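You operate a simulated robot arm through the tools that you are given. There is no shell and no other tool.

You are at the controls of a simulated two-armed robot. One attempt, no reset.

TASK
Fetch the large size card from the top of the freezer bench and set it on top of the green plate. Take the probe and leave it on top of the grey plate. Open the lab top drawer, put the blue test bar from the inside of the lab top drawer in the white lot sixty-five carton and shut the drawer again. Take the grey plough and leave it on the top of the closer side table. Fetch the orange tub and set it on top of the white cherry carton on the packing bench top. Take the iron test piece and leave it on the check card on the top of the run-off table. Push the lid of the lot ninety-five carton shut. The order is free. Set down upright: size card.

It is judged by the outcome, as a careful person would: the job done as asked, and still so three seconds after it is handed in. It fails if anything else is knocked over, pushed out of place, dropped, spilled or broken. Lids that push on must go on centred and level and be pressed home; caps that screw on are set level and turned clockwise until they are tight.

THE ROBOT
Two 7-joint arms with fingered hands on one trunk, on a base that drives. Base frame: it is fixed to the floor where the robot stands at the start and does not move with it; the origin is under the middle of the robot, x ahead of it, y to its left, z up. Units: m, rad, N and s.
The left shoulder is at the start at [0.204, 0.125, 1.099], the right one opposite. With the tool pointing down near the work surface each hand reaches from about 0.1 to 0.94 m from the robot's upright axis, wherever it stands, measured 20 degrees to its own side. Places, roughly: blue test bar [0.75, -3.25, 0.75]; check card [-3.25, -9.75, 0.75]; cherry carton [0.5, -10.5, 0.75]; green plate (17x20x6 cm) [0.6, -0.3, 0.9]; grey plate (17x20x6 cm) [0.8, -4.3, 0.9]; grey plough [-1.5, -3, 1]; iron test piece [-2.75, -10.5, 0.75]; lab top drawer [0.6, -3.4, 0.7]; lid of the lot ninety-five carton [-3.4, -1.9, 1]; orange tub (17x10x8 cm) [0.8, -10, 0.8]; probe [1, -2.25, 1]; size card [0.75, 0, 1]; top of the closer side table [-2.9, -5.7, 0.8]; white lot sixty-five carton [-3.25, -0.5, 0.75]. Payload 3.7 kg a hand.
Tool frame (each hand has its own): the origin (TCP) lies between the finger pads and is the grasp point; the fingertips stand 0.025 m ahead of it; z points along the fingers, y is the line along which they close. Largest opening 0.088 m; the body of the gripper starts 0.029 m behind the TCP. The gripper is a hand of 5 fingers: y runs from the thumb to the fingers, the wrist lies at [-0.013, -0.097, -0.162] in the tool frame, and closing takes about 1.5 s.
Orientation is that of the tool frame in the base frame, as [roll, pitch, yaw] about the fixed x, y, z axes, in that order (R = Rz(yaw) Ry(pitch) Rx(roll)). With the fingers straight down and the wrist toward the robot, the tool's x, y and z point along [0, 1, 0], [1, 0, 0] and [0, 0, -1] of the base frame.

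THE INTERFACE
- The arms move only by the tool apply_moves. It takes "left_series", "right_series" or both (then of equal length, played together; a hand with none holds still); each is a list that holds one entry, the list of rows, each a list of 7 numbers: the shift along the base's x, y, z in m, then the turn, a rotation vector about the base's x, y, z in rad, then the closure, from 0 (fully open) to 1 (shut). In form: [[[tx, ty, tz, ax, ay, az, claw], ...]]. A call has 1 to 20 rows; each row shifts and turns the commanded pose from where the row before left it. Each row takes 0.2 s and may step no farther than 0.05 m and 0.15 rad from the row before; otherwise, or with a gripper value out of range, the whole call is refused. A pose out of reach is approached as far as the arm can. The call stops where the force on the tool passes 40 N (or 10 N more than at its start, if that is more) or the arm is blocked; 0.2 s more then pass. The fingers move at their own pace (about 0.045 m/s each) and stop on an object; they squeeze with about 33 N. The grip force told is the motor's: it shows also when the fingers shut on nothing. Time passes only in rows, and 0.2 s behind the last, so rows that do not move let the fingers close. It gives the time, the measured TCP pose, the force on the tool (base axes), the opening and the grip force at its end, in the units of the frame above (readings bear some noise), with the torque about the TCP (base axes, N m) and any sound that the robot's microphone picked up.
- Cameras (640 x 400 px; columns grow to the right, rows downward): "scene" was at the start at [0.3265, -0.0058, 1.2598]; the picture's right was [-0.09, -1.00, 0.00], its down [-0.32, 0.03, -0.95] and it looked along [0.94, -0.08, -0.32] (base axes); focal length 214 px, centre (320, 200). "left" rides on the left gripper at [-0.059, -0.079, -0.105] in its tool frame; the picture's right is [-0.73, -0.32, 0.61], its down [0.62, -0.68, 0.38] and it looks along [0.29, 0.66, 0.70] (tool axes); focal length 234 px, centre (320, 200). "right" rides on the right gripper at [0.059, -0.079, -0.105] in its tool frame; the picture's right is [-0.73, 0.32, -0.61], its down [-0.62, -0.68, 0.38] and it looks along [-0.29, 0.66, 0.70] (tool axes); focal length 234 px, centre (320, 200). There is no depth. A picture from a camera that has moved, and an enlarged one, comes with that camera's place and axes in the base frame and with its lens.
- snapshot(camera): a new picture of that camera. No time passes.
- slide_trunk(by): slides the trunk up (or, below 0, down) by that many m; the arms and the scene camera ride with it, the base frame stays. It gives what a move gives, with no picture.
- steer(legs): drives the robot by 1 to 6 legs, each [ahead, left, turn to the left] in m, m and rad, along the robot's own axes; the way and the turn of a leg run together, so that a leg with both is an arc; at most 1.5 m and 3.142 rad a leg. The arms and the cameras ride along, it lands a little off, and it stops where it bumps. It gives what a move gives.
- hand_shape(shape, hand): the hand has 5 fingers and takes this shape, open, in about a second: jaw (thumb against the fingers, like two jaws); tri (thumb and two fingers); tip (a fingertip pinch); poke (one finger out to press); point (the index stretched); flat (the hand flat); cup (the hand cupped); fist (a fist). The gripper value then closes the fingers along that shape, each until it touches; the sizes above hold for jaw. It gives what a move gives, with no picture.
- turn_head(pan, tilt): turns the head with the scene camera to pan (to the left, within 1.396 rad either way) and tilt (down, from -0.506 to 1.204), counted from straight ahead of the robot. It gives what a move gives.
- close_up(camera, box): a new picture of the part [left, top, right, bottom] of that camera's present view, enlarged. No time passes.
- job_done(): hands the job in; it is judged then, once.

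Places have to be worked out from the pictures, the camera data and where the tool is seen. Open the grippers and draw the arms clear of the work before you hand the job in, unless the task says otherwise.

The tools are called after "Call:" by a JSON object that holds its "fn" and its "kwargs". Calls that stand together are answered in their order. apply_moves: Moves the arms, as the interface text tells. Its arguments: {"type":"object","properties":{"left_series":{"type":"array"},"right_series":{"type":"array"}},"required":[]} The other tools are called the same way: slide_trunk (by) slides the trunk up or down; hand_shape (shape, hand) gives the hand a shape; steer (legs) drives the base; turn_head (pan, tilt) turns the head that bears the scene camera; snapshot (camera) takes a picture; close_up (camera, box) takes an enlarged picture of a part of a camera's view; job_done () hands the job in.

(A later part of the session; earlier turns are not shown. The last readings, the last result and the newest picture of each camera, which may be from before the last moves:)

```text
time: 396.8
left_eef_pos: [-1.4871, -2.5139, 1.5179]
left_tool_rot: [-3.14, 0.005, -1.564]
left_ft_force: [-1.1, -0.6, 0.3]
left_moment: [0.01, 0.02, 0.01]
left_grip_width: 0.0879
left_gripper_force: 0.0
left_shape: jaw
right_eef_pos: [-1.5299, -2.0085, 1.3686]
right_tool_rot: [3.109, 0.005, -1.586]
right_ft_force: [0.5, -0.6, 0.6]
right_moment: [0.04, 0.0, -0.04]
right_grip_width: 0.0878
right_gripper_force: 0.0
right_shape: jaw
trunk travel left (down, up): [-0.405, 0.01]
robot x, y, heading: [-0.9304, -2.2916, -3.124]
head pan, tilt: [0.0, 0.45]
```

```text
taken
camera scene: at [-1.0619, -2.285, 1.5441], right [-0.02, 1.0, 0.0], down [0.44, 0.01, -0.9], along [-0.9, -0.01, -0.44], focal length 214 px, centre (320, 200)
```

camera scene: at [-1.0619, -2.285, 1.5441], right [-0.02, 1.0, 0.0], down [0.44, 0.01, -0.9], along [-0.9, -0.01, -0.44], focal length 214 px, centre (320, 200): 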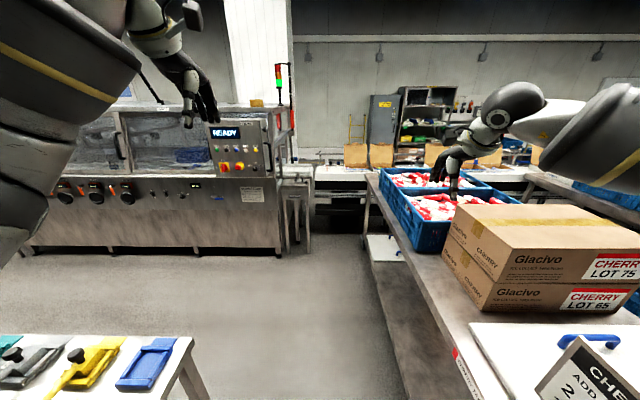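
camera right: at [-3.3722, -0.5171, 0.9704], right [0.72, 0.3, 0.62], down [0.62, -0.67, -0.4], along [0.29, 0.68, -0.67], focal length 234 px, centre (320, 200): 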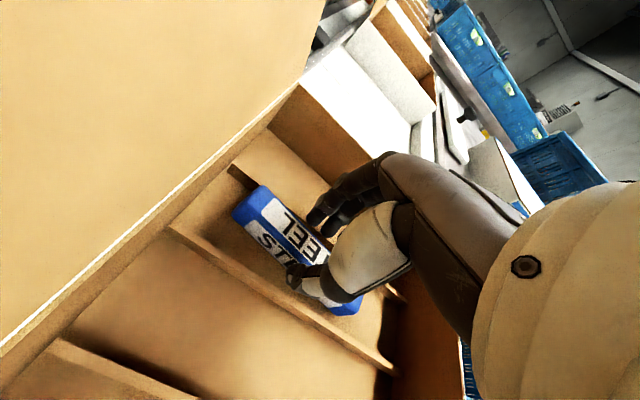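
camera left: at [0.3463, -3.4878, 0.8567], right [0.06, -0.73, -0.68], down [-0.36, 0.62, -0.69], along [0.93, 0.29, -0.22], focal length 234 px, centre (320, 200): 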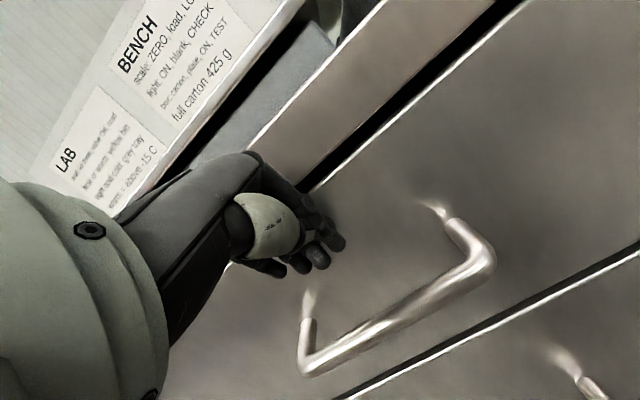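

Good progress. I continue 0.75 m and look at the lot 95 carton.

Call:
{"fn": "steer", "kwargs": {"legs": [[0.75, 0, -0.015]]}}

Call:
{"fn": "turn_head", "kwargs": {"pan": -0.1, "tilt": 0.5}}

Call:
{"fn": "snapshot", "kwargs": {"camera": "scene"}}

```text
time: 400.8
left_eef_pos: [-2.2237, -2.5071, 1.5182]
left_tool_rot: [-3.14, 0.005, -1.582]
left_ft_force: [0.5, 0.8, 0.3]
left_moment: [-0.01, 0.0, 0.02]
left_grip_width: 0.088
left_gripper_force: 0.1
left_shape: jaw
right_eef_pos: [-2.2575, -2.0016, 1.369]
right_tool_rot: [3.11, 0.004, -1.608]
right_ft_force: [0.1, 0.3, -0.5]
right_moment: [0.01, 0.0, 0.01]
right_grip_width: 0.0877
right_gripper_force: 0.2
right_shape: jaw
trunk travel left (down, up): [-0.405, 0.01]
robot x, y, heading: [-1.6628, -2.2938, 3.136]
head pan, tilt: [0.0, 0.45]
```

```text
time: 401.5
left_eef_pos: [-2.2254, -2.5069, 1.5186]
left_tool_rot: [-3.139, 0.004, -1.583]
left_ft_force: [0.6, 0.4, 0.0]
left_moment: [0.01, -0.03, -0.02]
left_grip_width: 0.0879
left_gripper_force: 0.1
left_shape: jaw
right_eef_pos: [-2.2551, -2.0008, 1.3684]
right_tool_rot: [3.108, 0.003, -1.608]
right_ft_force: [-0.1, -0.3, 0.2]
right_moment: [0.03, 0.01, 0.02]
right_grip_width: 0.0877
right_gripper_force: 0.1
right_shape: jaw
trunk travel left (down, up): [-0.405, 0.01]
robot x, y, heading: [-1.6659, -2.2869, 3.139]
head pan, tilt: [-0.099, 0.499]
```

```text
taken
camera scene: at [-1.7932, -2.2775, 1.5396], right [0.1, 0.99, 0.0], down [0.48, -0.05, -0.88], along [-0.87, 0.09, -0.48], focal length 214 px, centre (320, 200)
```

scene: 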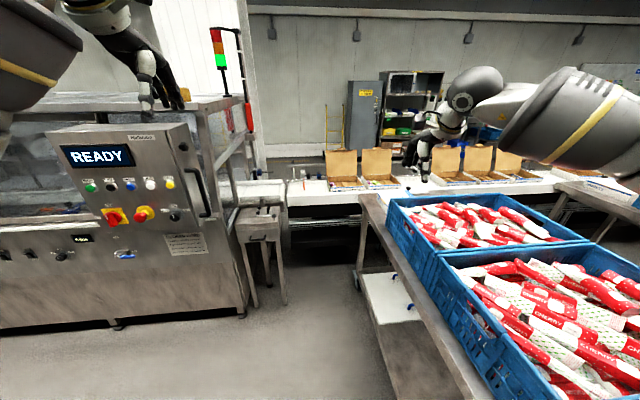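

Lot 95 is the left carton of that pair. There's clear floor up to x≈−2.6. I drive ahead 0.9 m, staying at y≈−2.29.

Call:
{"fn": "steer", "kwargs": {"legs": [[0.5, 0, 0.002], [0.4, 0, 0]]}}

Call:
{"fn": "turn_head", "kwargs": {"pan": -0.35, "tilt": 0.55}}

Call:
{"fn": "snapshot", "kwargs": {"camera": "scene"}}

Call:
{"fn": "snapshot", "kwargs": {"camera": "right"}}

```text
time: 406.2
left_eef_pos: [-3.0495, -2.5081, 1.5258]
left_tool_rot: [3.131, -0.001, -1.57]
left_ft_force: [0.3, 0.4, -0.1]
left_moment: [0.0, 0.03, 0.0]
left_grip_width: 0.0877
left_gripper_force: 0.0
left_shape: jaw
right_eef_pos: [-3.088, -2.0017, 1.3717]
right_tool_rot: [3.104, -0.002, -1.595]
right_ft_force: [-0.6, 0.6, 0.2]
right_moment: [0.03, 0.01, 0.0]
right_grip_width: 0.0879
right_gripper_force: 0.1
right_shape: jaw
trunk travel left (down, up): [-0.405, 0.01]
robot x, y, heading: [-2.4964, -2.287, -3.131]
head pan, tilt: [-0.099, 0.499]
stopped in leg 2: the robot was blocked; the commanded pose is now the measured one
```

```text
time: 407.0
left_eef_pos: [-3.0494, -2.5074, 1.5255]
left_tool_rot: [3.133, -0.004, -1.571]
left_ft_force: [-0.8, -0.5, 0.3]
left_moment: [0.0, 0.01, -0.02]
left_grip_width: 0.0877
left_gripper_force: 0.1
left_shape: jaw
right_eef_pos: [-3.0882, -2.002, 1.3706]
right_tool_rot: [3.103, -0.003, -1.597]
right_ft_force: [-0.2, 0.5, 0.6]
right_moment: [-0.02, -0.03, 0.0]
right_grip_width: 0.0879
right_gripper_force: 0.1
right_shape: jaw
trunk travel left (down, up): [-0.405, 0.01]
robot x, y, heading: [-2.5027, -2.2896, -3.136]
head pan, tilt: [-0.351, 0.55]
```

```text
taken
camera scene: at [-2.6147, -2.2505, 1.5358], right [0.34, 0.94, -0.01], down [0.49, -0.18, -0.86], along [-0.81, 0.28, -0.52], focal length 214 px, centre (320, 200)
```

scene: 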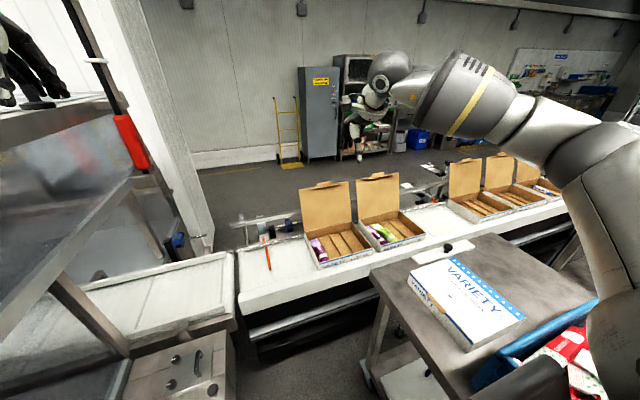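

```text
taken
camera right: at [-3.0072, -2.062, 1.4729], right [-0.28, 0.73, 0.62], down [0.68, 0.61, -0.41], along [-0.68, 0.31, -0.67], focal length 234 px, centre (320, 200)
```

right: 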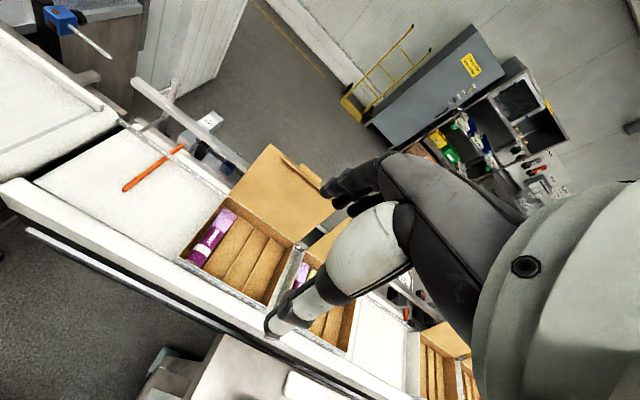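

Blocked — most likely the left hand touching the machine's frame post at the left. I back up a little and retract the left hand toward the body before advancing.

Call:
{"fn": "steer", "kwargs": {"legs": [[-0.1, 0, 0]]}}

Call:
{"fn": "turn_head", "kwargs": {"pan": 0.5, "tilt": 0.3}}

Call:
{"fn": "snapshot", "kwargs": {"camera": "scene"}}

Call:
{"fn": "snapshot", "kwargs": {"camera": "left"}}

```text
time: 408.1
left_eef_pos: [-2.9609, -2.5137, 1.5196]
left_tool_rot: [3.139, 0.002, -1.57]
left_ft_force: [0.1, -0.4, 0.2]
left_moment: [-0.02, -0.04, -0.03]
left_grip_width: 0.0877
left_gripper_force: 0.2
left_shape: jaw
right_eef_pos: [-2.9955, -2.007, 1.3694]
right_tool_rot: [3.109, 0.003, -1.596]
right_ft_force: [0.5, 0.0, -0.1]
right_moment: [-0.05, 0.03, 0.01]
right_grip_width: 0.0876
right_gripper_force: 0.0
right_shape: jaw
trunk travel left (down, up): [-0.405, 0.01]
robot x, y, heading: [-2.4002, -2.2903, -3.138]
head pan, tilt: [-0.351, 0.55]
```

```text
time: 409.3
left_eef_pos: [-2.9605, -2.5139, 1.5196]
left_tool_rot: [3.138, 0.004, -1.573]
left_ft_force: [-0.6, -0.4, 1.1]
left_moment: [-0.01, -0.01, -0.04]
left_grip_width: 0.0878
left_gripper_force: 0.1
left_shape: jaw
right_eef_pos: [-2.9969, -2.0063, 1.3687]
right_tool_rot: [3.111, 0.003, -1.597]
right_ft_force: [-1.0, 0.0, 0.0]
right_moment: [0.01, 0.0, 0.0]
right_grip_width: 0.0876
right_gripper_force: 0.0
right_shape: jaw
trunk travel left (down, up): [-0.405, 0.01]
robot x, y, heading: [-2.4009, -2.2875, -3.137]
head pan, tilt: [0.499, 0.3]
```

```text
taken
camera scene: at [-2.5225, -2.3332, 1.558], right [-0.48, 0.88, 0.0], down [0.26, 0.14, -0.96], along [-0.84, -0.46, -0.3], focal length 214 px, centre (320, 200)
```

scene: 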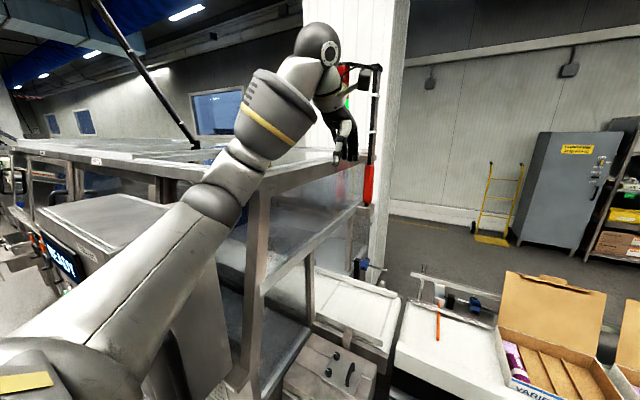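

```text
taken
camera left: at [-2.881, -2.4559, 1.6239], right [0.32, 0.73, -0.61], down [0.68, -0.62, -0.39], along [-0.66, -0.29, -0.7], focal length 234 px, centre (320, 200)
```

left: 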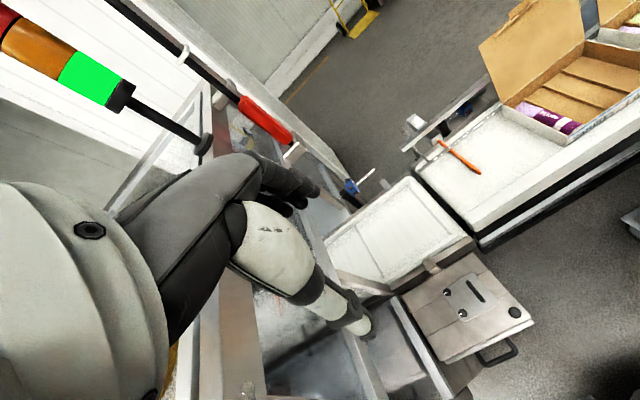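

The left arm is what meets the machine guard (top ≈1.47 m). I bring the left hand to the robot's centre line so its elbow stays clear of the guard.

Call:
{"fn": "apply_moves", "kwargs": {"left_series": [[[0.01, 0.03, 0.0, 0, 0, 0, 0], [0.01, 0.03, 0.0, 0, 0, 0, 0], [0.01, 0.03, 0.0, 0, 0, 0, 0], [0.01, 0.03, 0.0, 0, 0, 0, 0], [0.01, 0.03, 0.0, 0, 0, 0, 0], [0.01, 0.03, 0.0, 0, 0, 0, 0], [0, 0, 0, 0, 0, 0, 0]]]}}

Call:
{"fn": "snapshot", "kwargs": {"camera": "scene"}}

```text
time: 410.9
left_eef_pos: [-2.8969, -2.336, 1.5214]
left_tool_rot: [3.14, 0.003, -1.574]
left_ft_force: [0.6, 0.3, 0.1]
left_moment: [0.02, 0.0, -0.04]
left_grip_width: 0.0876
left_gripper_force: 0.0
left_shape: jaw
right_eef_pos: [-2.9986, -2.0074, 1.3681]
right_tool_rot: [3.11, 0.005, -1.596]
right_ft_force: [0.6, 0.3, -0.3]
right_moment: [0.04, 0.01, 0.01]
right_grip_width: 0.0878
right_gripper_force: 0.0
right_shape: jaw
trunk travel left (down, up): [-0.405, 0.01]
robot x, y, heading: [-2.3999, -2.2893, -3.136]
head pan, tilt: [0.499, 0.3]
```

```text
taken
camera scene: at [-2.5227, -2.3341, 1.558], right [-0.48, 0.88, 0.0], down [0.26, 0.14, -0.96], along [-0.84, -0.46, -0.3], focal length 214 px, centre (320, 200)
```

scene: 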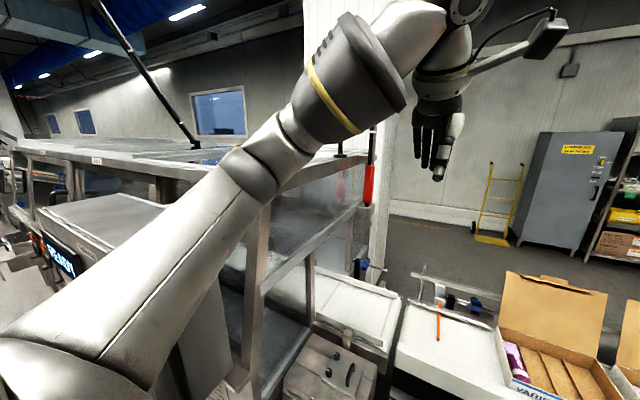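

The elbow is still fairly near the guard. I move the left hand further across and up.

Call:
{"fn": "apply_moves", "kwargs": {"left_series": [[[0.0, 0.03, 0.02, 0, 0, 0, 0], [0.0, 0.03, 0.02, 0, 0, 0, 0], [0.0, 0.03, 0.02, 0, 0, 0, 0], [0.0, 0.03, 0.01, 0, 0, 0, 0], [0.0, 0.02, 0.0, 0, 0, 0, 0], [0, 0, 0, 0, 0, 0, 0]]]}}

Call:
{"fn": "snapshot", "kwargs": {"camera": "scene"}}

```text
time: 412.3
left_eef_pos: [-2.8994, -2.1935, 1.5892]
left_tool_rot: [3.141, 0.004, -1.573]
left_ft_force: [0.6, -0.2, 0.4]
left_moment: [-0.01, 0.02, 0.01]
left_grip_width: 0.0878
left_gripper_force: 0.0
left_shape: jaw
right_eef_pos: [-2.9973, -2.0093, 1.3693]
right_tool_rot: [3.111, 0.004, -1.597]
right_ft_force: [-0.2, -0.5, -1.0]
right_moment: [0.02, 0.03, 0.0]
right_grip_width: 0.0877
right_gripper_force: 0.0
right_shape: jaw
trunk travel left (down, up): [-0.405, 0.01]
robot x, y, heading: [-2.3984, -2.2874, -3.137]
head pan, tilt: [0.499, 0.3]
```

```text
taken
camera scene: at [-2.5225, -2.3338, 1.558], right [-0.48, 0.88, 0.0], down [0.26, 0.14, -0.96], along [-0.84, -0.46, -0.3], focal length 214 px, centre (320, 200)
```

scene: 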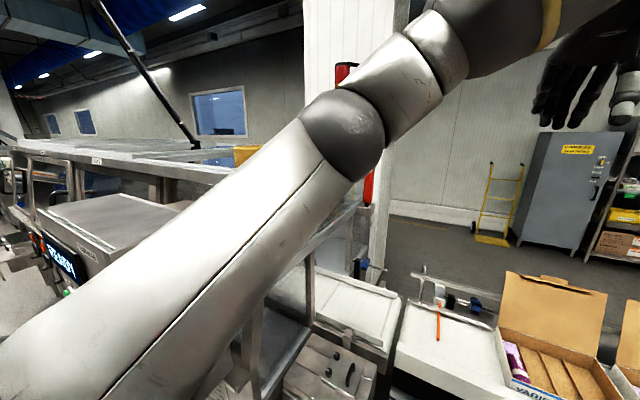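

The left arm is now well clear of the guard. I advance to x≈−2.6.

Call:
{"fn": "steer", "kwargs": {"legs": [[0.2, 0, 0]]}}

Call:
{"fn": "turn_head", "kwargs": {"pan": -0.35, "tilt": 0.55}}

Call:
{"fn": "snapshot", "kwargs": {"camera": "scene"}}

```text
time: 413.9
left_eef_pos: [-3.1002, -2.1915, 1.5895]
left_tool_rot: [3.14, 0.005, -1.575]
left_ft_force: [0.0, 0.1, 0.0]
left_moment: [0.01, 0.0, 0.02]
left_grip_width: 0.0878
left_gripper_force: 0.0
left_shape: jaw
right_eef_pos: [-3.198, -2.0068, 1.3685]
right_tool_rot: [3.111, 0.004, -1.602]
right_ft_force: [0.1, -0.1, -0.1]
right_moment: [-0.01, -0.02, 0.02]
right_grip_width: 0.0877
right_gripper_force: 0.0
right_shape: jaw
trunk travel left (down, up): [-0.405, 0.01]
robot x, y, heading: [-2.5984, -2.2898, -3.139]
head pan, tilt: [0.499, 0.3]
```

```text
time: 415.1
left_eef_pos: [-3.1015, -2.1919, 1.5885]
left_tool_rot: [3.142, 0.004, -1.576]
left_ft_force: [0.6, -1.0, 0.0]
left_moment: [-0.02, -0.02, -0.02]
left_grip_width: 0.0877
left_gripper_force: 0.0
left_shape: jaw
right_eef_pos: [-3.1986, -2.0044, 1.3679]
right_tool_rot: [3.109, 0.004, -1.602]
right_ft_force: [1.4, -0.4, 0.5]
right_moment: [0.01, 0.0, 0.05]
right_grip_width: 0.0876
right_gripper_force: 0.1
right_shape: jaw
trunk travel left (down, up): [-0.405, 0.01]
robot x, y, heading: [-2.5993, -2.2937, -3.139]
head pan, tilt: [-0.351, 0.55]
```

```text
taken
camera scene: at [-2.7269, -2.258, 1.535], right [0.34, 0.94, 0.0], down [0.49, -0.18, -0.85], along [-0.8, 0.29, -0.52], focal length 214 px, centre (320, 200)
```

scene: 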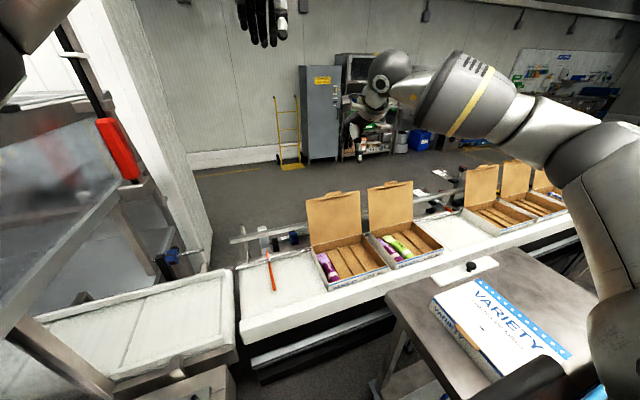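

Advanced without contact. I zoom into the lot 95 carton to measure its lid.

Call:
{"fn": "close_up", "kwargs": {"camera": "scene", "box": [290, 170, 430, 300]}}

Call:
{"fn": "snapshot", "kwargs": {"camera": "right"}}

Call:
{"fn": "snapshot", "kwargs": {"camera": "left"}}

```text
3.08 times, centred on (360, 235) of scene
camera zoom: at [-2.7269, -2.258, 1.535], right [0.34, 0.94, 0.0], down [0.49, -0.18, -0.85], along [-0.8, 0.29, -0.52], focal length 660 px, centre (197, 92)
```

zoom: 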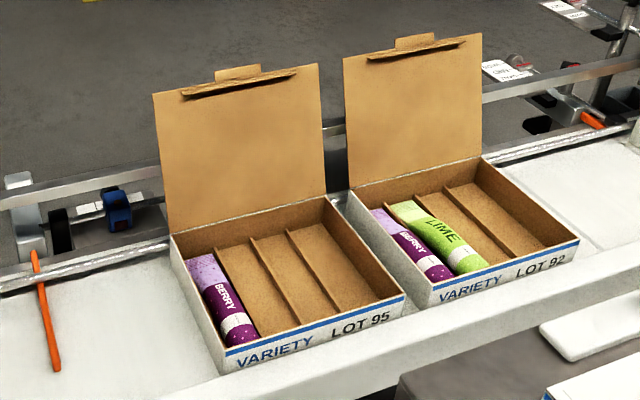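

```text
taken
camera right: at [-3.1179, -2.067, 1.4706], right [-0.28, 0.73, 0.62], down [0.69, 0.6, -0.4], along [-0.67, 0.31, -0.67], focal length 234 px, centre (320, 200)
```

right: 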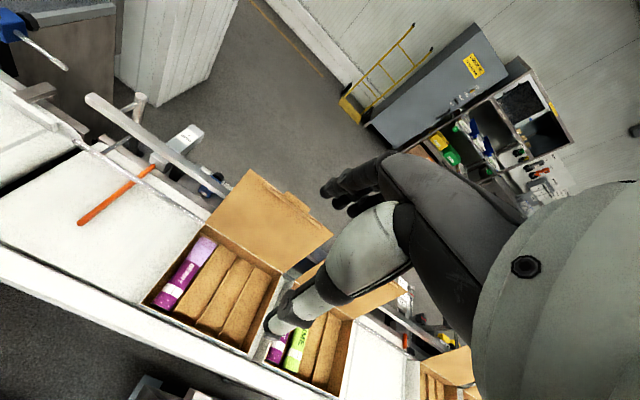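

```text
taken
camera left: at [-3.0214, -2.1334, 1.6935], right [0.33, 0.73, -0.61], down [0.68, -0.63, -0.39], along [-0.66, -0.28, -0.7], focal length 234 px, centre (320, 200)
```

left: 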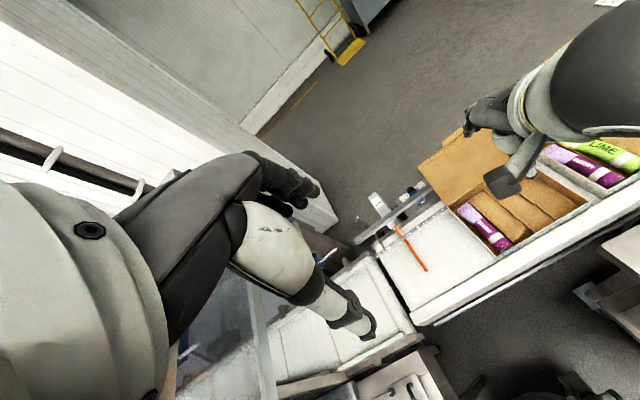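

Carton: rim from x −3.385 (hinge) to −3.18, y −2.06…−1.815, z≈0.88; lid top edge at (−3.441, z 1.077), leaning back. I'll hook it from behind with one outstretched finger. First I check where the machine guard ends to keep the left arm safe when lowering the trunk.

Call:
{"fn": "turn_head", "kwargs": {"pan": 0.45, "tilt": 0.35}}

Call:
{"fn": "snapshot", "kwargs": {"camera": "scene"}}

```text
time: 416.2
left_eef_pos: [-3.101, -2.191, 1.5893]
left_tool_rot: [3.141, 0.005, -1.575]
left_ft_force: [0.9, 0.2, 0.4]
left_moment: [-0.05, -0.02, 0.0]
left_grip_width: 0.0877
left_gripper_force: 0.0
left_shape: jaw
right_eef_pos: [-3.1961, -2.0071, 1.3684]
right_tool_rot: [3.109, 0.003, -1.602]
right_ft_force: [0.3, -0.1, -0.4]
right_moment: [0.02, 0.01, -0.01]
right_grip_width: 0.0877
right_gripper_force: 0.1
right_shape: jaw
trunk travel left (down, up): [-0.405, 0.01]
robot x, y, heading: [-2.6023, -2.2903, -3.143]
head pan, tilt: [0.45, 0.351]
```

```text
taken
camera scene: at [-2.7261, -2.3293, 1.5533], right [-0.44, 0.9, 0.0], down [0.31, 0.15, -0.94], along [-0.84, -0.41, -0.34], focal length 214 px, centre (320, 200)
```

scene: 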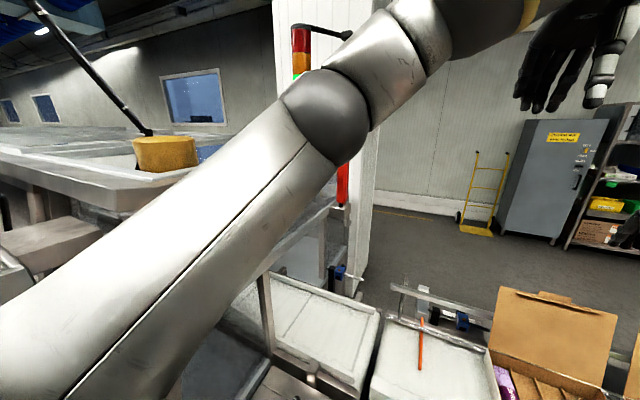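

To stay clear of the guard, I'll lower the trunk in small increments while keeping the left hand high so the left arm stays steep and close to the body.

Call:
{"fn": "slide_trunk", "kwargs": {"by": -0.07}}

Call:
{"fn": "apply_moves", "kwargs": {"left_series": [[[0, 0, 0.03, 0, 0, 0, 0], [0, 0, 0.03, 0, 0, 0, 0], [0, 0, 0, 0, 0, 0, 0]]]}}

Call:
{"fn": "slide_trunk", "kwargs": {"by": -0.07}}

Call:
{"fn": "apply_moves", "kwargs": {"left_series": [[[0, 0, 0.03, 0, 0, 0, 0], [0, 0, 0.02, 0, 0, 0, 0], [0, 0, 0, 0, 0, 0, 0]]]}}

Call:
{"fn": "snapshot", "kwargs": {"camera": "scene"}}

```text
time: 417.3
left_eef_pos: [-3.0987, -2.1906, 1.5196]
left_tool_rot: [3.139, 0.004, -1.577]
left_ft_force: [0.5, -0.6, 0.3]
left_moment: [-0.01, 0.02, 0.0]
left_grip_width: 0.088
left_gripper_force: 0.0
left_shape: jaw
right_eef_pos: [-3.1975, -2.0063, 1.3002]
right_tool_rot: [3.109, 0.005, -1.603]
right_ft_force: [-0.4, 0.0, -0.8]
right_moment: [-0.01, 0.01, 0.02]
right_grip_width: 0.0878
right_gripper_force: 0.1
right_shape: jaw
trunk travel left (down, up): [-0.335, 0.08]
robot x, y, heading: [-2.6013, -2.2936, -3.137]
head pan, tilt: [0.45, 0.351]
```

```text
time: 418.1
left_eef_pos: [-3.1021, -2.1905, 1.5786]
left_tool_rot: [3.14, 0.004, -1.578]
left_ft_force: [-0.5, 0.4, 0.7]
left_moment: [0.01, -0.02, 0.0]
left_grip_width: 0.0878
left_gripper_force: 0.0
left_shape: jaw
right_eef_pos: [-3.199, -2.0067, 1.2972]
right_tool_rot: [3.11, 0.004, -1.602]
right_ft_force: [-0.4, -0.4, 0.3]
right_moment: [0.01, -0.01, 0.03]
right_grip_width: 0.0878
right_gripper_force: 0.0
right_shape: jaw
trunk travel left (down, up): [-0.335, 0.08]
robot x, y, heading: [-2.6015, -2.2937, -3.141]
head pan, tilt: [0.45, 0.351]
```

```text
time: 419.1
left_eef_pos: [-3.0976, -2.1913, 1.5122]
left_tool_rot: [3.138, 0.004, -1.578]
left_ft_force: [0.3, -0.8, -0.3]
left_moment: [0.02, 0.0, -0.03]
left_grip_width: 0.0877
left_gripper_force: 0.1
left_shape: jaw
right_eef_pos: [-3.1966, -2.0063, 1.23]
right_tool_rot: [3.108, 0.002, -1.602]
right_ft_force: [0.3, 0.2, 0.3]
right_moment: [-0.02, 0.01, -0.02]
right_grip_width: 0.0874
right_gripper_force: 0.0
right_shape: jaw
trunk travel left (down, up): [-0.265, 0.15]
robot x, y, heading: [-2.602, -2.2903, -3.144]
head pan, tilt: [0.45, 0.351]
```

```text
time: 419.9
left_eef_pos: [-3.1035, -2.1894, 1.5606]
left_tool_rot: [-3.141, 0.004, -1.577]
left_ft_force: [-0.1, 1.3, -0.1]
left_moment: [-0.03, -0.01, 0.0]
left_grip_width: 0.0877
left_gripper_force: 0.0
left_shape: jaw
right_eef_pos: [-3.1986, -2.0063, 1.2282]
right_tool_rot: [3.109, 0.003, -1.603]
right_ft_force: [0.2, 0.7, -0.2]
right_moment: [-0.02, 0.03, 0.02]
right_grip_width: 0.0877
right_gripper_force: 0.1
right_shape: jaw
trunk travel left (down, up): [-0.265, 0.15]
robot x, y, heading: [-2.6004, -2.2911, -3.135]
head pan, tilt: [0.45, 0.351]
```

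```text
taken
camera scene: at [-2.7754, -2.33, 1.4107], right [-0.44, 0.9, 0.0], down [0.31, 0.15, -0.94], along [-0.84, -0.41, -0.34], focal length 214 px, centre (320, 200)
```

scene: 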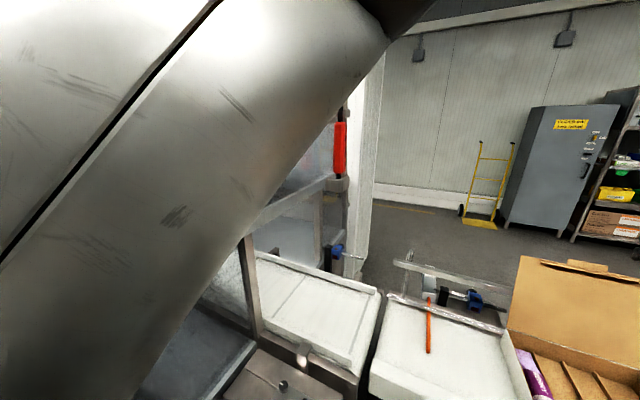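

The posture is fine. I move the right hand forward above the lid's top edge with the jaw half-closed (fingers will go behind, thumb in front).

Call:
{"fn": "apply_moves", "kwargs": {"right_series": [[[-0.03, 0.01, 0, 0, 0, 0.03, 0.3], [-0.03, 0.01, 0, 0, 0, 0, 0.5], [-0.03, 0.01, 0, 0, 0, 0, 0.5], [-0.03, 0.01, 0, 0, 0, 0, 0.5], [-0.03, 0.01, 0, 0, 0, 0, 0.5], [-0.03, 0.01, 0, 0, 0, 0, 0.5], [-0.03, 0.006, -0.02, 0, 0, 0, 0.5], [-0.025, 0.0, -0.02, 0, 0, 0, 0.5], [0, 0, 0, 0, 0, 0, 0.5]]]}}

Call:
{"fn": "turn_head", "kwargs": {"pan": -0.3, "tilt": 0.45}}

Call:
{"fn": "snapshot", "kwargs": {"camera": "scene"}}

Call:
{"fn": "snapshot", "kwargs": {"camera": "right"}}

```text
time: 421.9
left_eef_pos: [-3.102, -2.1892, 1.5602]
left_tool_rot: [3.141, 0.003, -1.577]
left_ft_force: [0.3, -0.5, -0.8]
left_moment: [0.0, -0.03, 0.0]
left_grip_width: 0.0879
left_gripper_force: 0.1
left_shape: jaw
right_eef_pos: [-3.3844, -1.9522, 1.2019]
right_tool_rot: [3.107, 0.004, -1.573]
right_ft_force: [-0.2, -0.5, 0.8]
right_moment: [0.01, -0.02, 0.02]
right_grip_width: 0.0443
right_gripper_force: 0.1
right_shape: jaw
right hand out of reach, approached as far as the arm can: row 6, 7, 8
trunk travel left (down, up): [-0.265, 0.15]
robot x, y, heading: [-2.6, -2.2905, -3.139]
head pan, tilt: [0.45, 0.351]
```

```text
time: 423.1
left_eef_pos: [-3.1021, -2.1896, 1.5595]
left_tool_rot: [-3.14, 0.004, -1.576]
left_ft_force: [-0.1, -0.5, 0.1]
left_moment: [-0.01, 0.02, -0.03]
left_grip_width: 0.0875
left_gripper_force: 0.1
left_shape: jaw
right_eef_pos: [-3.385, -1.9511, 1.2014]
right_tool_rot: [3.11, 0.004, -1.573]
right_ft_force: [0.3, 0.4, -0.5]
right_moment: [0.01, 0.01, -0.02]
right_grip_width: 0.0444
right_gripper_force: 0.1
right_shape: jaw
trunk travel left (down, up): [-0.265, 0.15]
robot x, y, heading: [-2.6016, -2.2885, -3.134]
head pan, tilt: [-0.3, 0.45]
```

```text
taken
camera scene: at [-2.7827, -2.3021, 1.4073], right [-0.14, 0.99, 0.0], down [0.38, 0.05, -0.93], along [-0.92, -0.13, -0.38], focal length 214 px, centre (320, 200)
```

scene: 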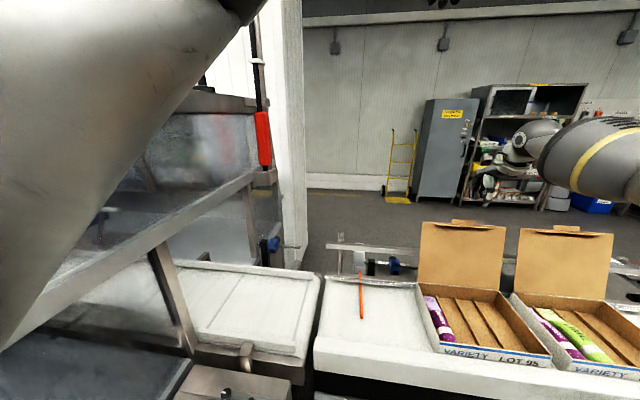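

```text
taken
camera right: at [-3.3024, -2.0102, 1.3025], right [-0.3, 0.72, 0.62], down [0.67, 0.62, -0.4], along [-0.68, 0.29, -0.67], focal length 234 px, centre (320, 200)
```

right: 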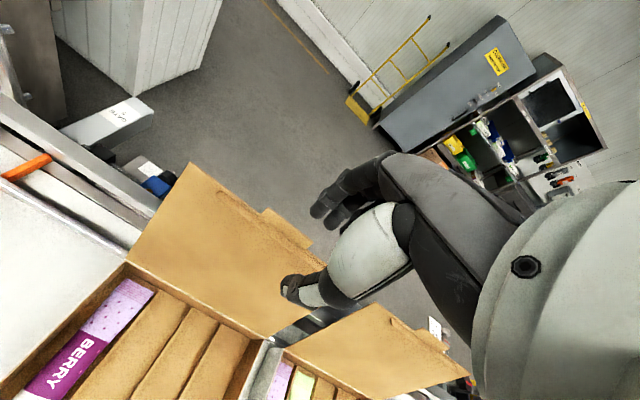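

The tab is at (−3.448, −1.943, 1.09), but I'm at the reach limit. I raise the hand slightly, lower the trunk a bit more (shifting the shoulders forward), keeping the left hand up.

Call:
{"fn": "apply_moves", "kwargs": {"right_series": [[[0.02, 0.0, 0.04, 0, 0, 0, 0.5], [0, 0, 0.03, 0, 0, 0, 0.5], [0, 0, 0, 0, 0, 0, 0.5]]], "left_series": [[[0.0, 0.0, 0.02, 0, 0, 0, 0], [0, 0, 0.02, 0, 0, 0, 0], [0, 0, 0, 0, 0, 0, 0]]]}}

Call:
{"fn": "slide_trunk", "kwargs": {"by": -0.09}}

Call:
{"fn": "apply_moves", "kwargs": {"right_series": [[[-0.03, 0.003, 0, 0, 0, 0, 0.5], [-0.03, 0.003, 0, 0, 0, 0, 0.5], [-0.02, 0.002, 0, 0, 0, 0, 0.5], [-0.01, 0, 0, 0, 0, 0, 0.5], [0, 0, 0, 0, 0, 0, 0.5]]]}}

Call:
{"fn": "snapshot", "kwargs": {"camera": "scene"}}

Call:
{"fn": "snapshot", "kwargs": {"camera": "right"}}

```text
time: 423.9
left_eef_pos: [-3.1045, -2.191, 1.5673]
left_tool_rot: [-3.138, 0.005, -1.573]
left_ft_force: [0.4, 0.2, 0.6]
left_moment: [-0.01, -0.02, 0.03]
left_grip_width: 0.088
left_gripper_force: 0.1
left_shape: jaw
left hand out of reach, approached as far as the arm can: row 1, 2
right_eef_pos: [-3.3628, -1.949, 1.2702]
right_tool_rot: [3.111, 0.001, -1.574]
right_ft_force: [-0.1, 0.0, 0.1]
right_moment: [-0.02, 0.0, -0.02]
right_grip_width: 0.0446
right_gripper_force: 0.0
right_shape: jaw
trunk travel left (down, up): [-0.265, 0.15]
robot x, y, heading: [-2.6, -2.2849, -3.139]
head pan, tilt: [-0.3, 0.45]
```

```text
time: 425.1
left_eef_pos: [-3.0984, -2.192, 1.4804]
left_tool_rot: [3.139, 0.004, -1.576]
left_ft_force: [0.5, 0.8, 0.4]
left_moment: [0.01, 0.02, -0.03]
left_grip_width: 0.0879
left_gripper_force: 0.0
left_shape: jaw
right_eef_pos: [-3.3627, -1.9523, 1.1849]
right_tool_rot: [3.104, 0.003, -1.574]
right_ft_force: [0.5, 0.6, 0.0]
right_moment: [-0.02, 0.02, 0.01]
right_grip_width: 0.0442
right_gripper_force: 0.1
right_shape: jaw
trunk travel left (down, up): [-0.175, 0.24]
robot x, y, heading: [-2.6036, -2.2942, -3.139]
head pan, tilt: [-0.3, 0.45]
```

```text
time: 426.3
left_eef_pos: [-3.1008, -2.1905, 1.4778]
left_tool_rot: [3.139, 0.0, -1.576]
left_ft_force: [0.3, 0.4, 0.5]
left_moment: [0.03, 0.04, 0.02]
left_grip_width: 0.088
left_gripper_force: 0.1
left_shape: jaw
right_eef_pos: [-3.4245, -1.9466, 1.1823]
right_tool_rot: [3.11, 0.002, -1.57]
right_ft_force: [-0.2, 0.1, 0.7]
right_moment: [0.03, 0.01, -0.02]
right_grip_width: 0.0443
right_gripper_force: 0.1
right_shape: jaw
right hand out of reach, approached as far as the arm can: row 3, 4
trunk travel left (down, up): [-0.175, 0.24]
robot x, y, heading: [-2.6032, -2.2885, -3.139]
head pan, tilt: [-0.3, 0.45]
```

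```text
taken
camera scene: at [-2.8667, -2.3216, 1.3109], right [-0.35, 0.94, 0.0], down [0.36, 0.14, -0.92], along [-0.86, -0.33, -0.39], focal length 214 px, centre (320, 200)
```

scene: 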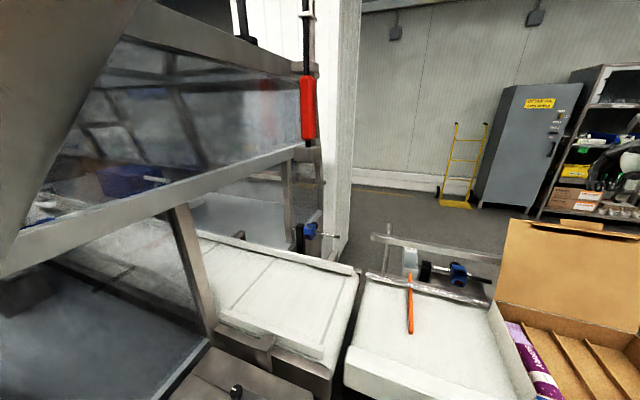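

```text
taken
camera right: at [-3.3417, -2.0055, 1.2846], right [-0.3, 0.72, 0.62], down [0.67, 0.62, -0.4], along [-0.68, 0.29, -0.67], focal length 234 px, centre (320, 200)
```

right: 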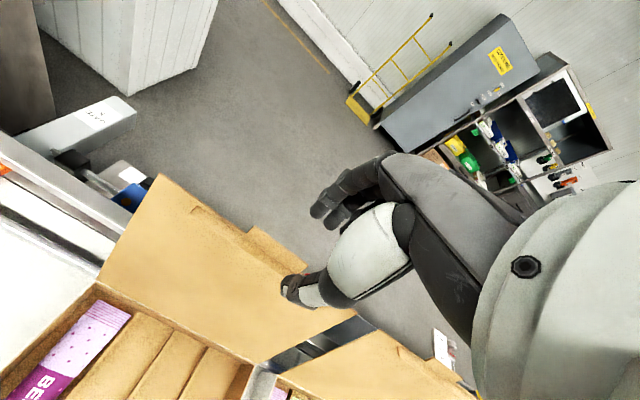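

At (−3.4245) I'm at the limit again; tilting the fingers slightly away gains reach. I tilt 0.3 rad and move to just beyond the lid's top edge.

Call:
{"fn": "apply_moves", "kwargs": {"right_series": [[[-0.005, 0.0, 0.0, 0, 0.1, 0, 0.5], [-0.008, 0.001, 0.0, 0, 0.1, 0, 0.5], [-0.01, 0.001, 0.0, 0, 0.1, 0, 0.5], [-0.007, 0, 0, 0, 0, 0, 0.5], [0, 0, 0, 0, 0, 0, 0.5]]]}}

Call:
{"fn": "snapshot", "kwargs": {"camera": "right"}}

```text
time: 427.5
left_eef_pos: [-3.1012, -2.1898, 1.4791]
left_tool_rot: [3.14, 0.001, -1.576]
left_ft_force: [0.2, 0.5, -0.2]
left_moment: [0.01, 0.02, 0.0]
left_grip_width: 0.0878
left_gripper_force: 0.0
left_shape: jaw
right_eef_pos: [-3.452, -1.9453, 1.1824]
right_tool_rot: [2.809, 0.003, -1.573]
right_ft_force: [-0.5, 0.5, 0.4]
right_moment: [-0.01, 0.0, -0.04]
right_grip_width: 0.0444
right_gripper_force: 0.0
right_shape: jaw
trunk travel left (down, up): [-0.175, 0.24]
robot x, y, heading: [-2.6046, -2.2896, -3.141]
head pan, tilt: [-0.3, 0.45]
```

```text
taken
camera right: at [-3.3444, -2.004, 1.2548], right [-0.11, 0.72, 0.68], down [0.52, 0.62, -0.58], along [-0.85, 0.29, -0.44], focal length 234 px, centre (320, 200)
```

right: 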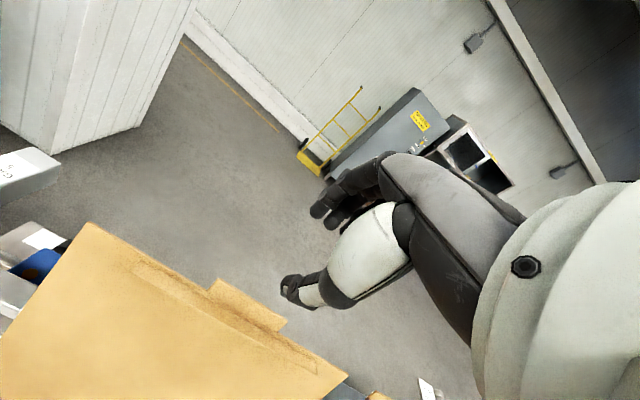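

The tab is directly below. I open slightly, shift 15 mm back so that the thumb comes down in front and the fingers behind, and lower over the lid edge.

Call:
{"fn": "apply_moves", "kwargs": {"right_series": [[[0.008, 0.0, -0.01, 0, 0, 0, 0.3], [0.007, 0, -0.02, 0, 0, 0, 0.3], [0, 0, -0.02, 0, 0, 0, 0.3], [0, 0, -0.02, 0, 0, 0, 0.3], [0, 0, -0.02, 0, 0, 0, 0.3], [0, 0, -0.02, 0, 0, 0, 0.3], [0, 0, 0, 0, 0, 0, 0.3]]]}}

Call:
{"fn": "snapshot", "kwargs": {"camera": "right"}}

Call:
{"fn": "snapshot", "kwargs": {"camera": "left"}}

```text
time: 429.1
left_eef_pos: [-3.102, -2.1916, 1.4782]
left_tool_rot: [3.139, 0.003, -1.576]
left_ft_force: [0.5, -0.2, 0.2]
left_moment: [-0.01, -0.04, -0.02]
left_grip_width: 0.0876
left_gripper_force: 0.1
left_shape: jaw
right_eef_pos: [-3.4384, -1.9448, 1.0717]
right_tool_rot: [2.806, 0.003, -1.571]
right_ft_force: [0.0, 0.2, 0.0]
right_moment: [0.01, 0.0, 0.0]
right_grip_width: 0.0613
right_gripper_force: 0.2
right_shape: jaw
trunk travel left (down, up): [-0.175, 0.24]
robot x, y, heading: [-2.5998, -2.2872, -3.142]
head pan, tilt: [-0.3, 0.45]
```

```text
taken
camera right: at [-3.3297, -2.0029, 1.1448], right [-0.11, 0.72, 0.68], down [0.52, 0.62, -0.58], along [-0.85, 0.29, -0.44], focal length 234 px, centre (320, 200)
```

right: 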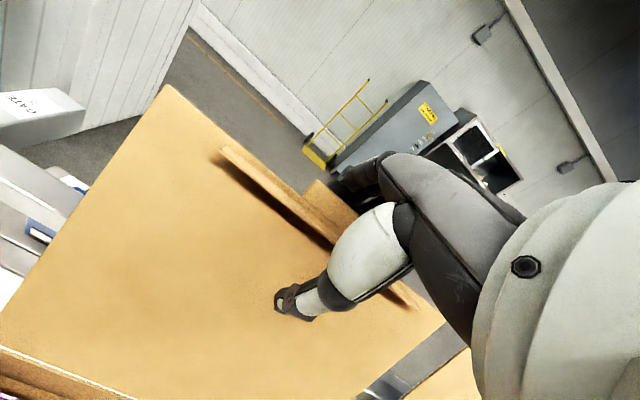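

```text
taken
camera left: at [-3.0215, -2.1332, 1.583], right [0.33, 0.73, -0.61], down [0.68, -0.63, -0.39], along [-0.66, -0.28, -0.7], focal length 234 px, centre (320, 200)
```

left: 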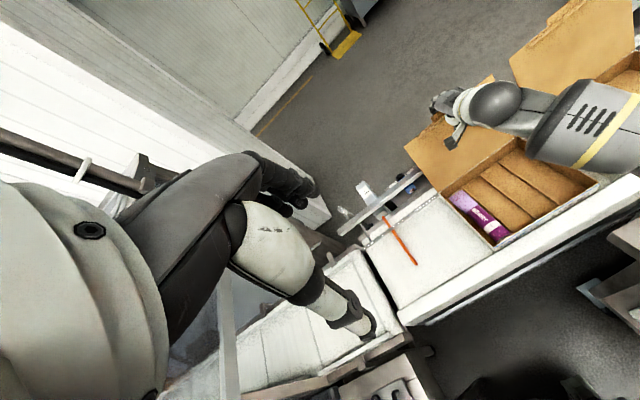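

Thumb in front and fingers behind the lid. I pull it toward the robot along the arc.

Call:
{"fn": "apply_moves", "kwargs": {"right_series": [[[0.02, 0, 0.003, 0, 0, 0, 0.3], [0.02, 0, 0.003, 0, 0, 0, 0.3], [0.02, 0, 0.0, 0, 0, 0, 0.3], [0.02, 0, 0.0, 0, 0, 0, 0.3], [0.02, 0, -0.003, 0, 0, 0, 0.3], [0, 0, 0, 0, 0, 0, 0.3]]]}}

Call:
{"fn": "snapshot", "kwargs": {"camera": "right"}}

Call:
{"fn": "snapshot", "kwargs": {"camera": "left"}}

```text
time: 430.5
left_eef_pos: [-3.1022, -2.1904, 1.478]
left_tool_rot: [3.14, 0.003, -1.579]
left_ft_force: [0.4, 0.0, 1.1]
left_moment: [0.0, -0.01, 0.02]
left_grip_width: 0.0879
left_gripper_force: 0.0
left_shape: jaw
right_eef_pos: [-3.3398, -1.9455, 1.0731]
right_tool_rot: [2.81, 0.003, -1.573]
right_ft_force: [0.2, 0.1, -0.2]
right_moment: [-0.03, 0.01, -0.02]
right_grip_width: 0.0615
right_gripper_force: 0.1
right_shape: jaw
trunk travel left (down, up): [-0.175, 0.24]
robot x, y, heading: [-2.6047, -2.2898, -3.14]
head pan, tilt: [-0.3, 0.45]
```

```text
taken
camera right: at [-3.2319, -2.0041, 1.1466], right [-0.11, 0.72, 0.68], down [0.52, 0.62, -0.58], along [-0.85, 0.29, -0.44], focal length 234 px, centre (320, 200)
```

right: 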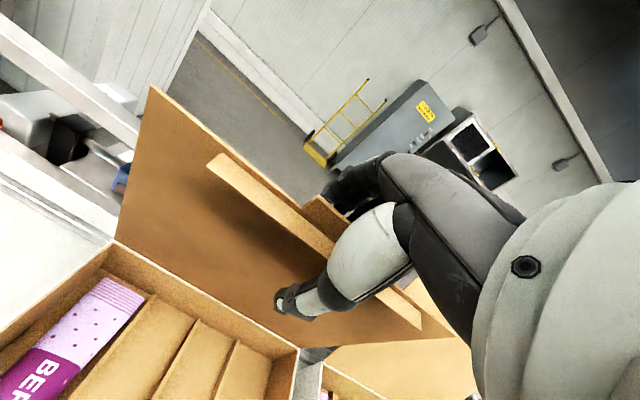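

```text
taken
camera left: at [-3.0223, -2.1332, 1.5826], right [0.33, 0.73, -0.61], down [0.68, -0.63, -0.39], along [-0.66, -0.28, -0.7], focal length 234 px, centre (320, 200)
```

left: 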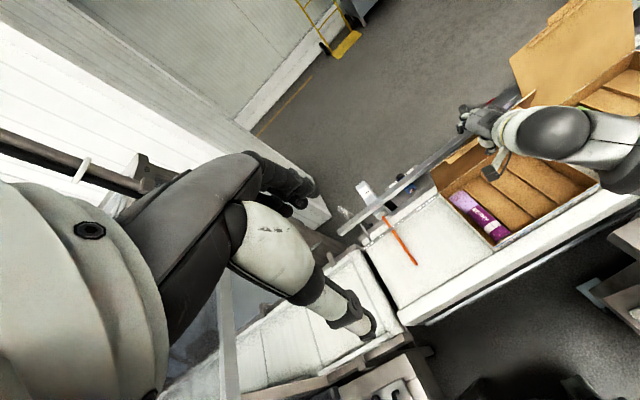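

The lid is now near vertical and following. I continue pulling it past vertical, lowering gradually.

Call:
{"fn": "apply_moves", "kwargs": {"right_series": [[[0.02, 0, -0.003, 0, 0, 0, 0.3], [0.02, 0, -0.006, 0, 0, 0, 0.3], [0.02, 0, -0.008, 0, 0, 0, 0.3], [0.02, 0, -0.01, 0, 0, 0, 0.3], [0, 0, 0, 0, 0, 0, 0.3]]]}}

Call:
{"fn": "snapshot", "kwargs": {"camera": "right"}}

Call:
{"fn": "snapshot", "kwargs": {"camera": "left"}}

```text
time: 431.7
left_eef_pos: [-3.1011, -2.1911, 1.478]
left_tool_rot: [-3.141, 0.002, -1.577]
left_ft_force: [0.2, 0.1, 0.3]
left_moment: [0.02, 0.01, 0.01]
left_grip_width: 0.0877
left_gripper_force: 0.1
left_shape: jaw
right_eef_pos: [-3.2591, -1.9451, 1.0455]
right_tool_rot: [2.81, 0.005, -1.575]
right_ft_force: [0.0, 0.0, 0.4]
right_moment: [-0.01, 0.0, 0.01]
right_grip_width: 0.0614
right_gripper_force: 0.0
right_shape: jaw
trunk travel left (down, up): [-0.175, 0.24]
robot x, y, heading: [-2.5989, -2.2878, -3.141]
head pan, tilt: [-0.3, 0.45]
```

```text
taken
camera right: at [-3.1508, -2.0041, 1.1195], right [-0.11, 0.72, 0.68], down [0.52, 0.62, -0.58], along [-0.85, 0.29, -0.44], focal length 234 px, centre (320, 200)
```

right: 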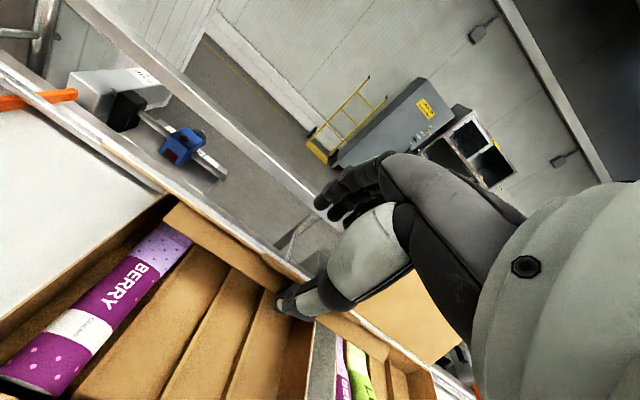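

```text
taken
camera left: at [-3.0223, -2.1331, 1.5826], right [0.33, 0.73, -0.61], down [0.68, -0.63, -0.39], along [-0.66, -0.28, -0.7], focal length 234 px, centre (320, 200)
```

left: 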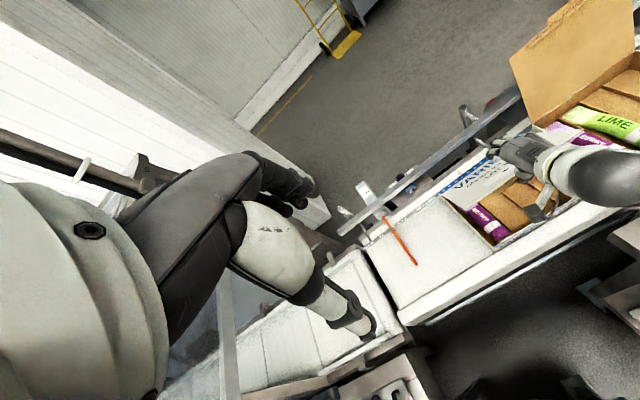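

The lid has tipped forward past vertical and leans on my hand. I withdraw the hand toward the robot so the lid can come down.

Call:
{"fn": "apply_moves", "kwargs": {"right_series": [[[0.02, 0, 0, 0, 0, 0, 0.3], [0.03, 0, 0, 0, 0, 0, 0.3], [0.03, 0, 0, 0, 0, 0, 0.3], [0.03, 0, 0.0, 0, 0, 0, 0.3], [0.03, 0, 0.0, 0, 0, 0, 0.5], [0.02, 0, 0.02, 0, 0, 0, 0.8], [0, 0, 0.02, 0, 0, 0, 1], [0, 0, 0, 0, 0, 0, 1]]]}}

Call:
{"fn": "snapshot", "kwargs": {"camera": "right"}}

Call:
{"fn": "snapshot", "kwargs": {"camera": "left"}}

```text
time: 433.5
left_eef_pos: [-3.1009, -2.1911, 1.4794]
left_tool_rot: [-3.141, 0.004, -1.576]
left_ft_force: [0.0, -0.8, -0.6]
left_moment: [-0.02, 0.01, 0.02]
left_grip_width: 0.0878
left_gripper_force: 0.1
left_shape: jaw
right_eef_pos: [-3.1016, -1.9459, 1.0841]
right_tool_rot: [2.81, 0.001, -1.57]
right_ft_force: [-0.5, -0.4, -0.1]
right_moment: [0.01, 0.01, -0.01]
right_grip_width: 0.0
right_gripper_force: 9.6
right_shape: jaw
trunk travel left (down, up): [-0.175, 0.24]
robot x, y, heading: [-2.6031, -2.2922, -3.14]
head pan, tilt: [-0.3, 0.45]
```

```text
taken
camera right: at [-2.9918, -2.0049, 1.1589], right [-0.11, 0.72, 0.68], down [0.52, 0.62, -0.58], along [-0.85, 0.29, -0.44], focal length 234 px, centre (320, 200)
```

right: 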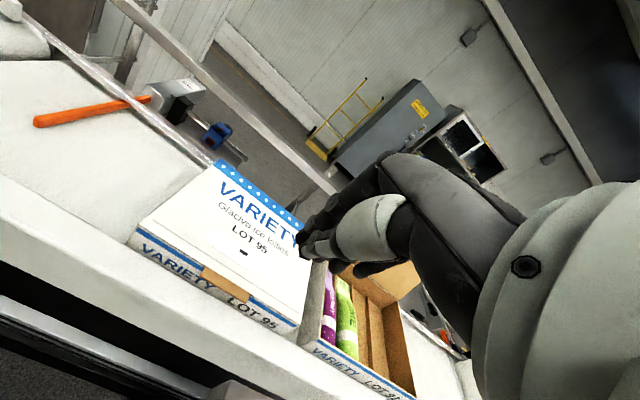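

```text
taken
camera left: at [-3.022, -2.1329, 1.5827], right [0.33, 0.73, -0.61], down [0.68, -0.63, -0.39], along [-0.66, -0.28, -0.7], focal length 234 px, centre (320, 200)
```

left: 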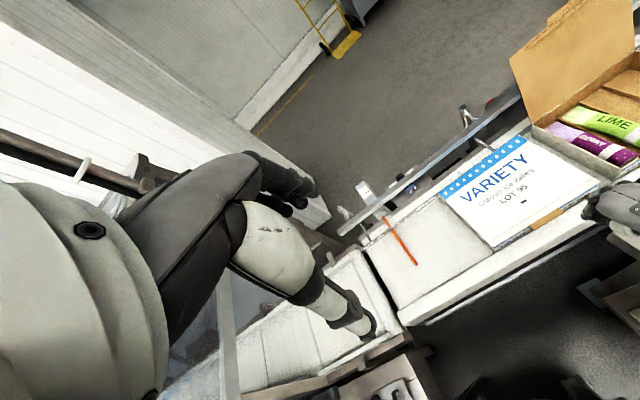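

The lid has come down. I zoom in to see whether it's fully seated.

Call:
{"fn": "close_up", "kwargs": {"camera": "right", "box": [110, 140, 340, 350]}}

Call:
{"fn": "close_up", "kwargs": {"camera": "left", "box": [420, 100, 640, 270]}}

```text
1.90 times, centred on (225, 245) of right
camera zoom: at [-2.9918, -2.0049, 1.1589], right [-0.11, 0.72, 0.68], down [0.52, 0.62, -0.58], along [-0.85, 0.29, -0.44], focal length 446 px, centre (501, 114)
```

zoom: 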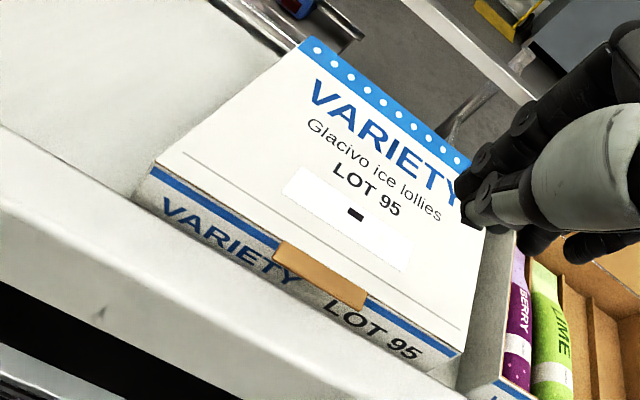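

```text
2.35 times, centred on (530, 185) of left
camera zoom: at [-3.022, -2.1329, 1.5827], right [0.33, 0.73, -0.61], down [0.68, -0.63, -0.39], along [-0.66, -0.28, -0.7], focal length 551 px, centre (-174, 235)
```

zoom: 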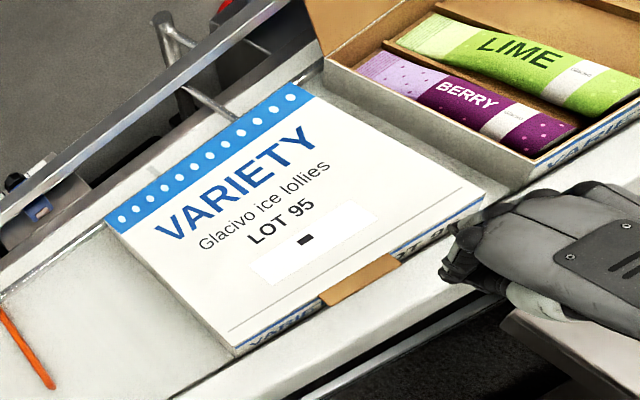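

It looks closed. I press it home gently near the front centre with closed fingertips.

Call:
{"fn": "apply_moves", "kwargs": {"right_series": [[[-0.03, 0, 0, 0, 0, 0, 1], [-0.04, 0, 0, 0, 0, 0, 1], [-0.04, 0, -0.01, 0, 0, 0, 1], [0, 0, -0.03, 0, 0, 0, 1], [0, 0, -0.03, 0, 0, 0, 1], [0, 0, -0.03, 0, 0, 0, 1], [0, 0, -0.03, 0, 0, 0, 1], [0, 0, -0.01, 0, 0, 0, 1], [0, 0, 0, 0, 0, 0, 1]]]}}

```text
time: 435.5
left_eef_pos: [-3.1018, -2.1911, 1.4787]
left_tool_rot: [3.141, 0.006, -1.576]
left_ft_force: [-0.7, -0.2, 0.5]
left_moment: [0.01, -0.04, -0.02]
left_grip_width: 0.0879
left_gripper_force: 0.1
left_shape: jaw
right_eef_pos: [-3.2106, -1.945, 0.949]
right_tool_rot: [2.81, 0.003, -1.571]
right_ft_force: [-0.4, 0.2, -0.6]
right_moment: [0.01, -0.01, 0.03]
right_grip_width: 0.0
right_gripper_force: 32.7
right_shape: jaw
trunk travel left (down, up): [-0.175, 0.24]
robot x, y, heading: [-2.6054, -2.2907, -3.139]
head pan, tilt: [-0.3, 0.45]
```

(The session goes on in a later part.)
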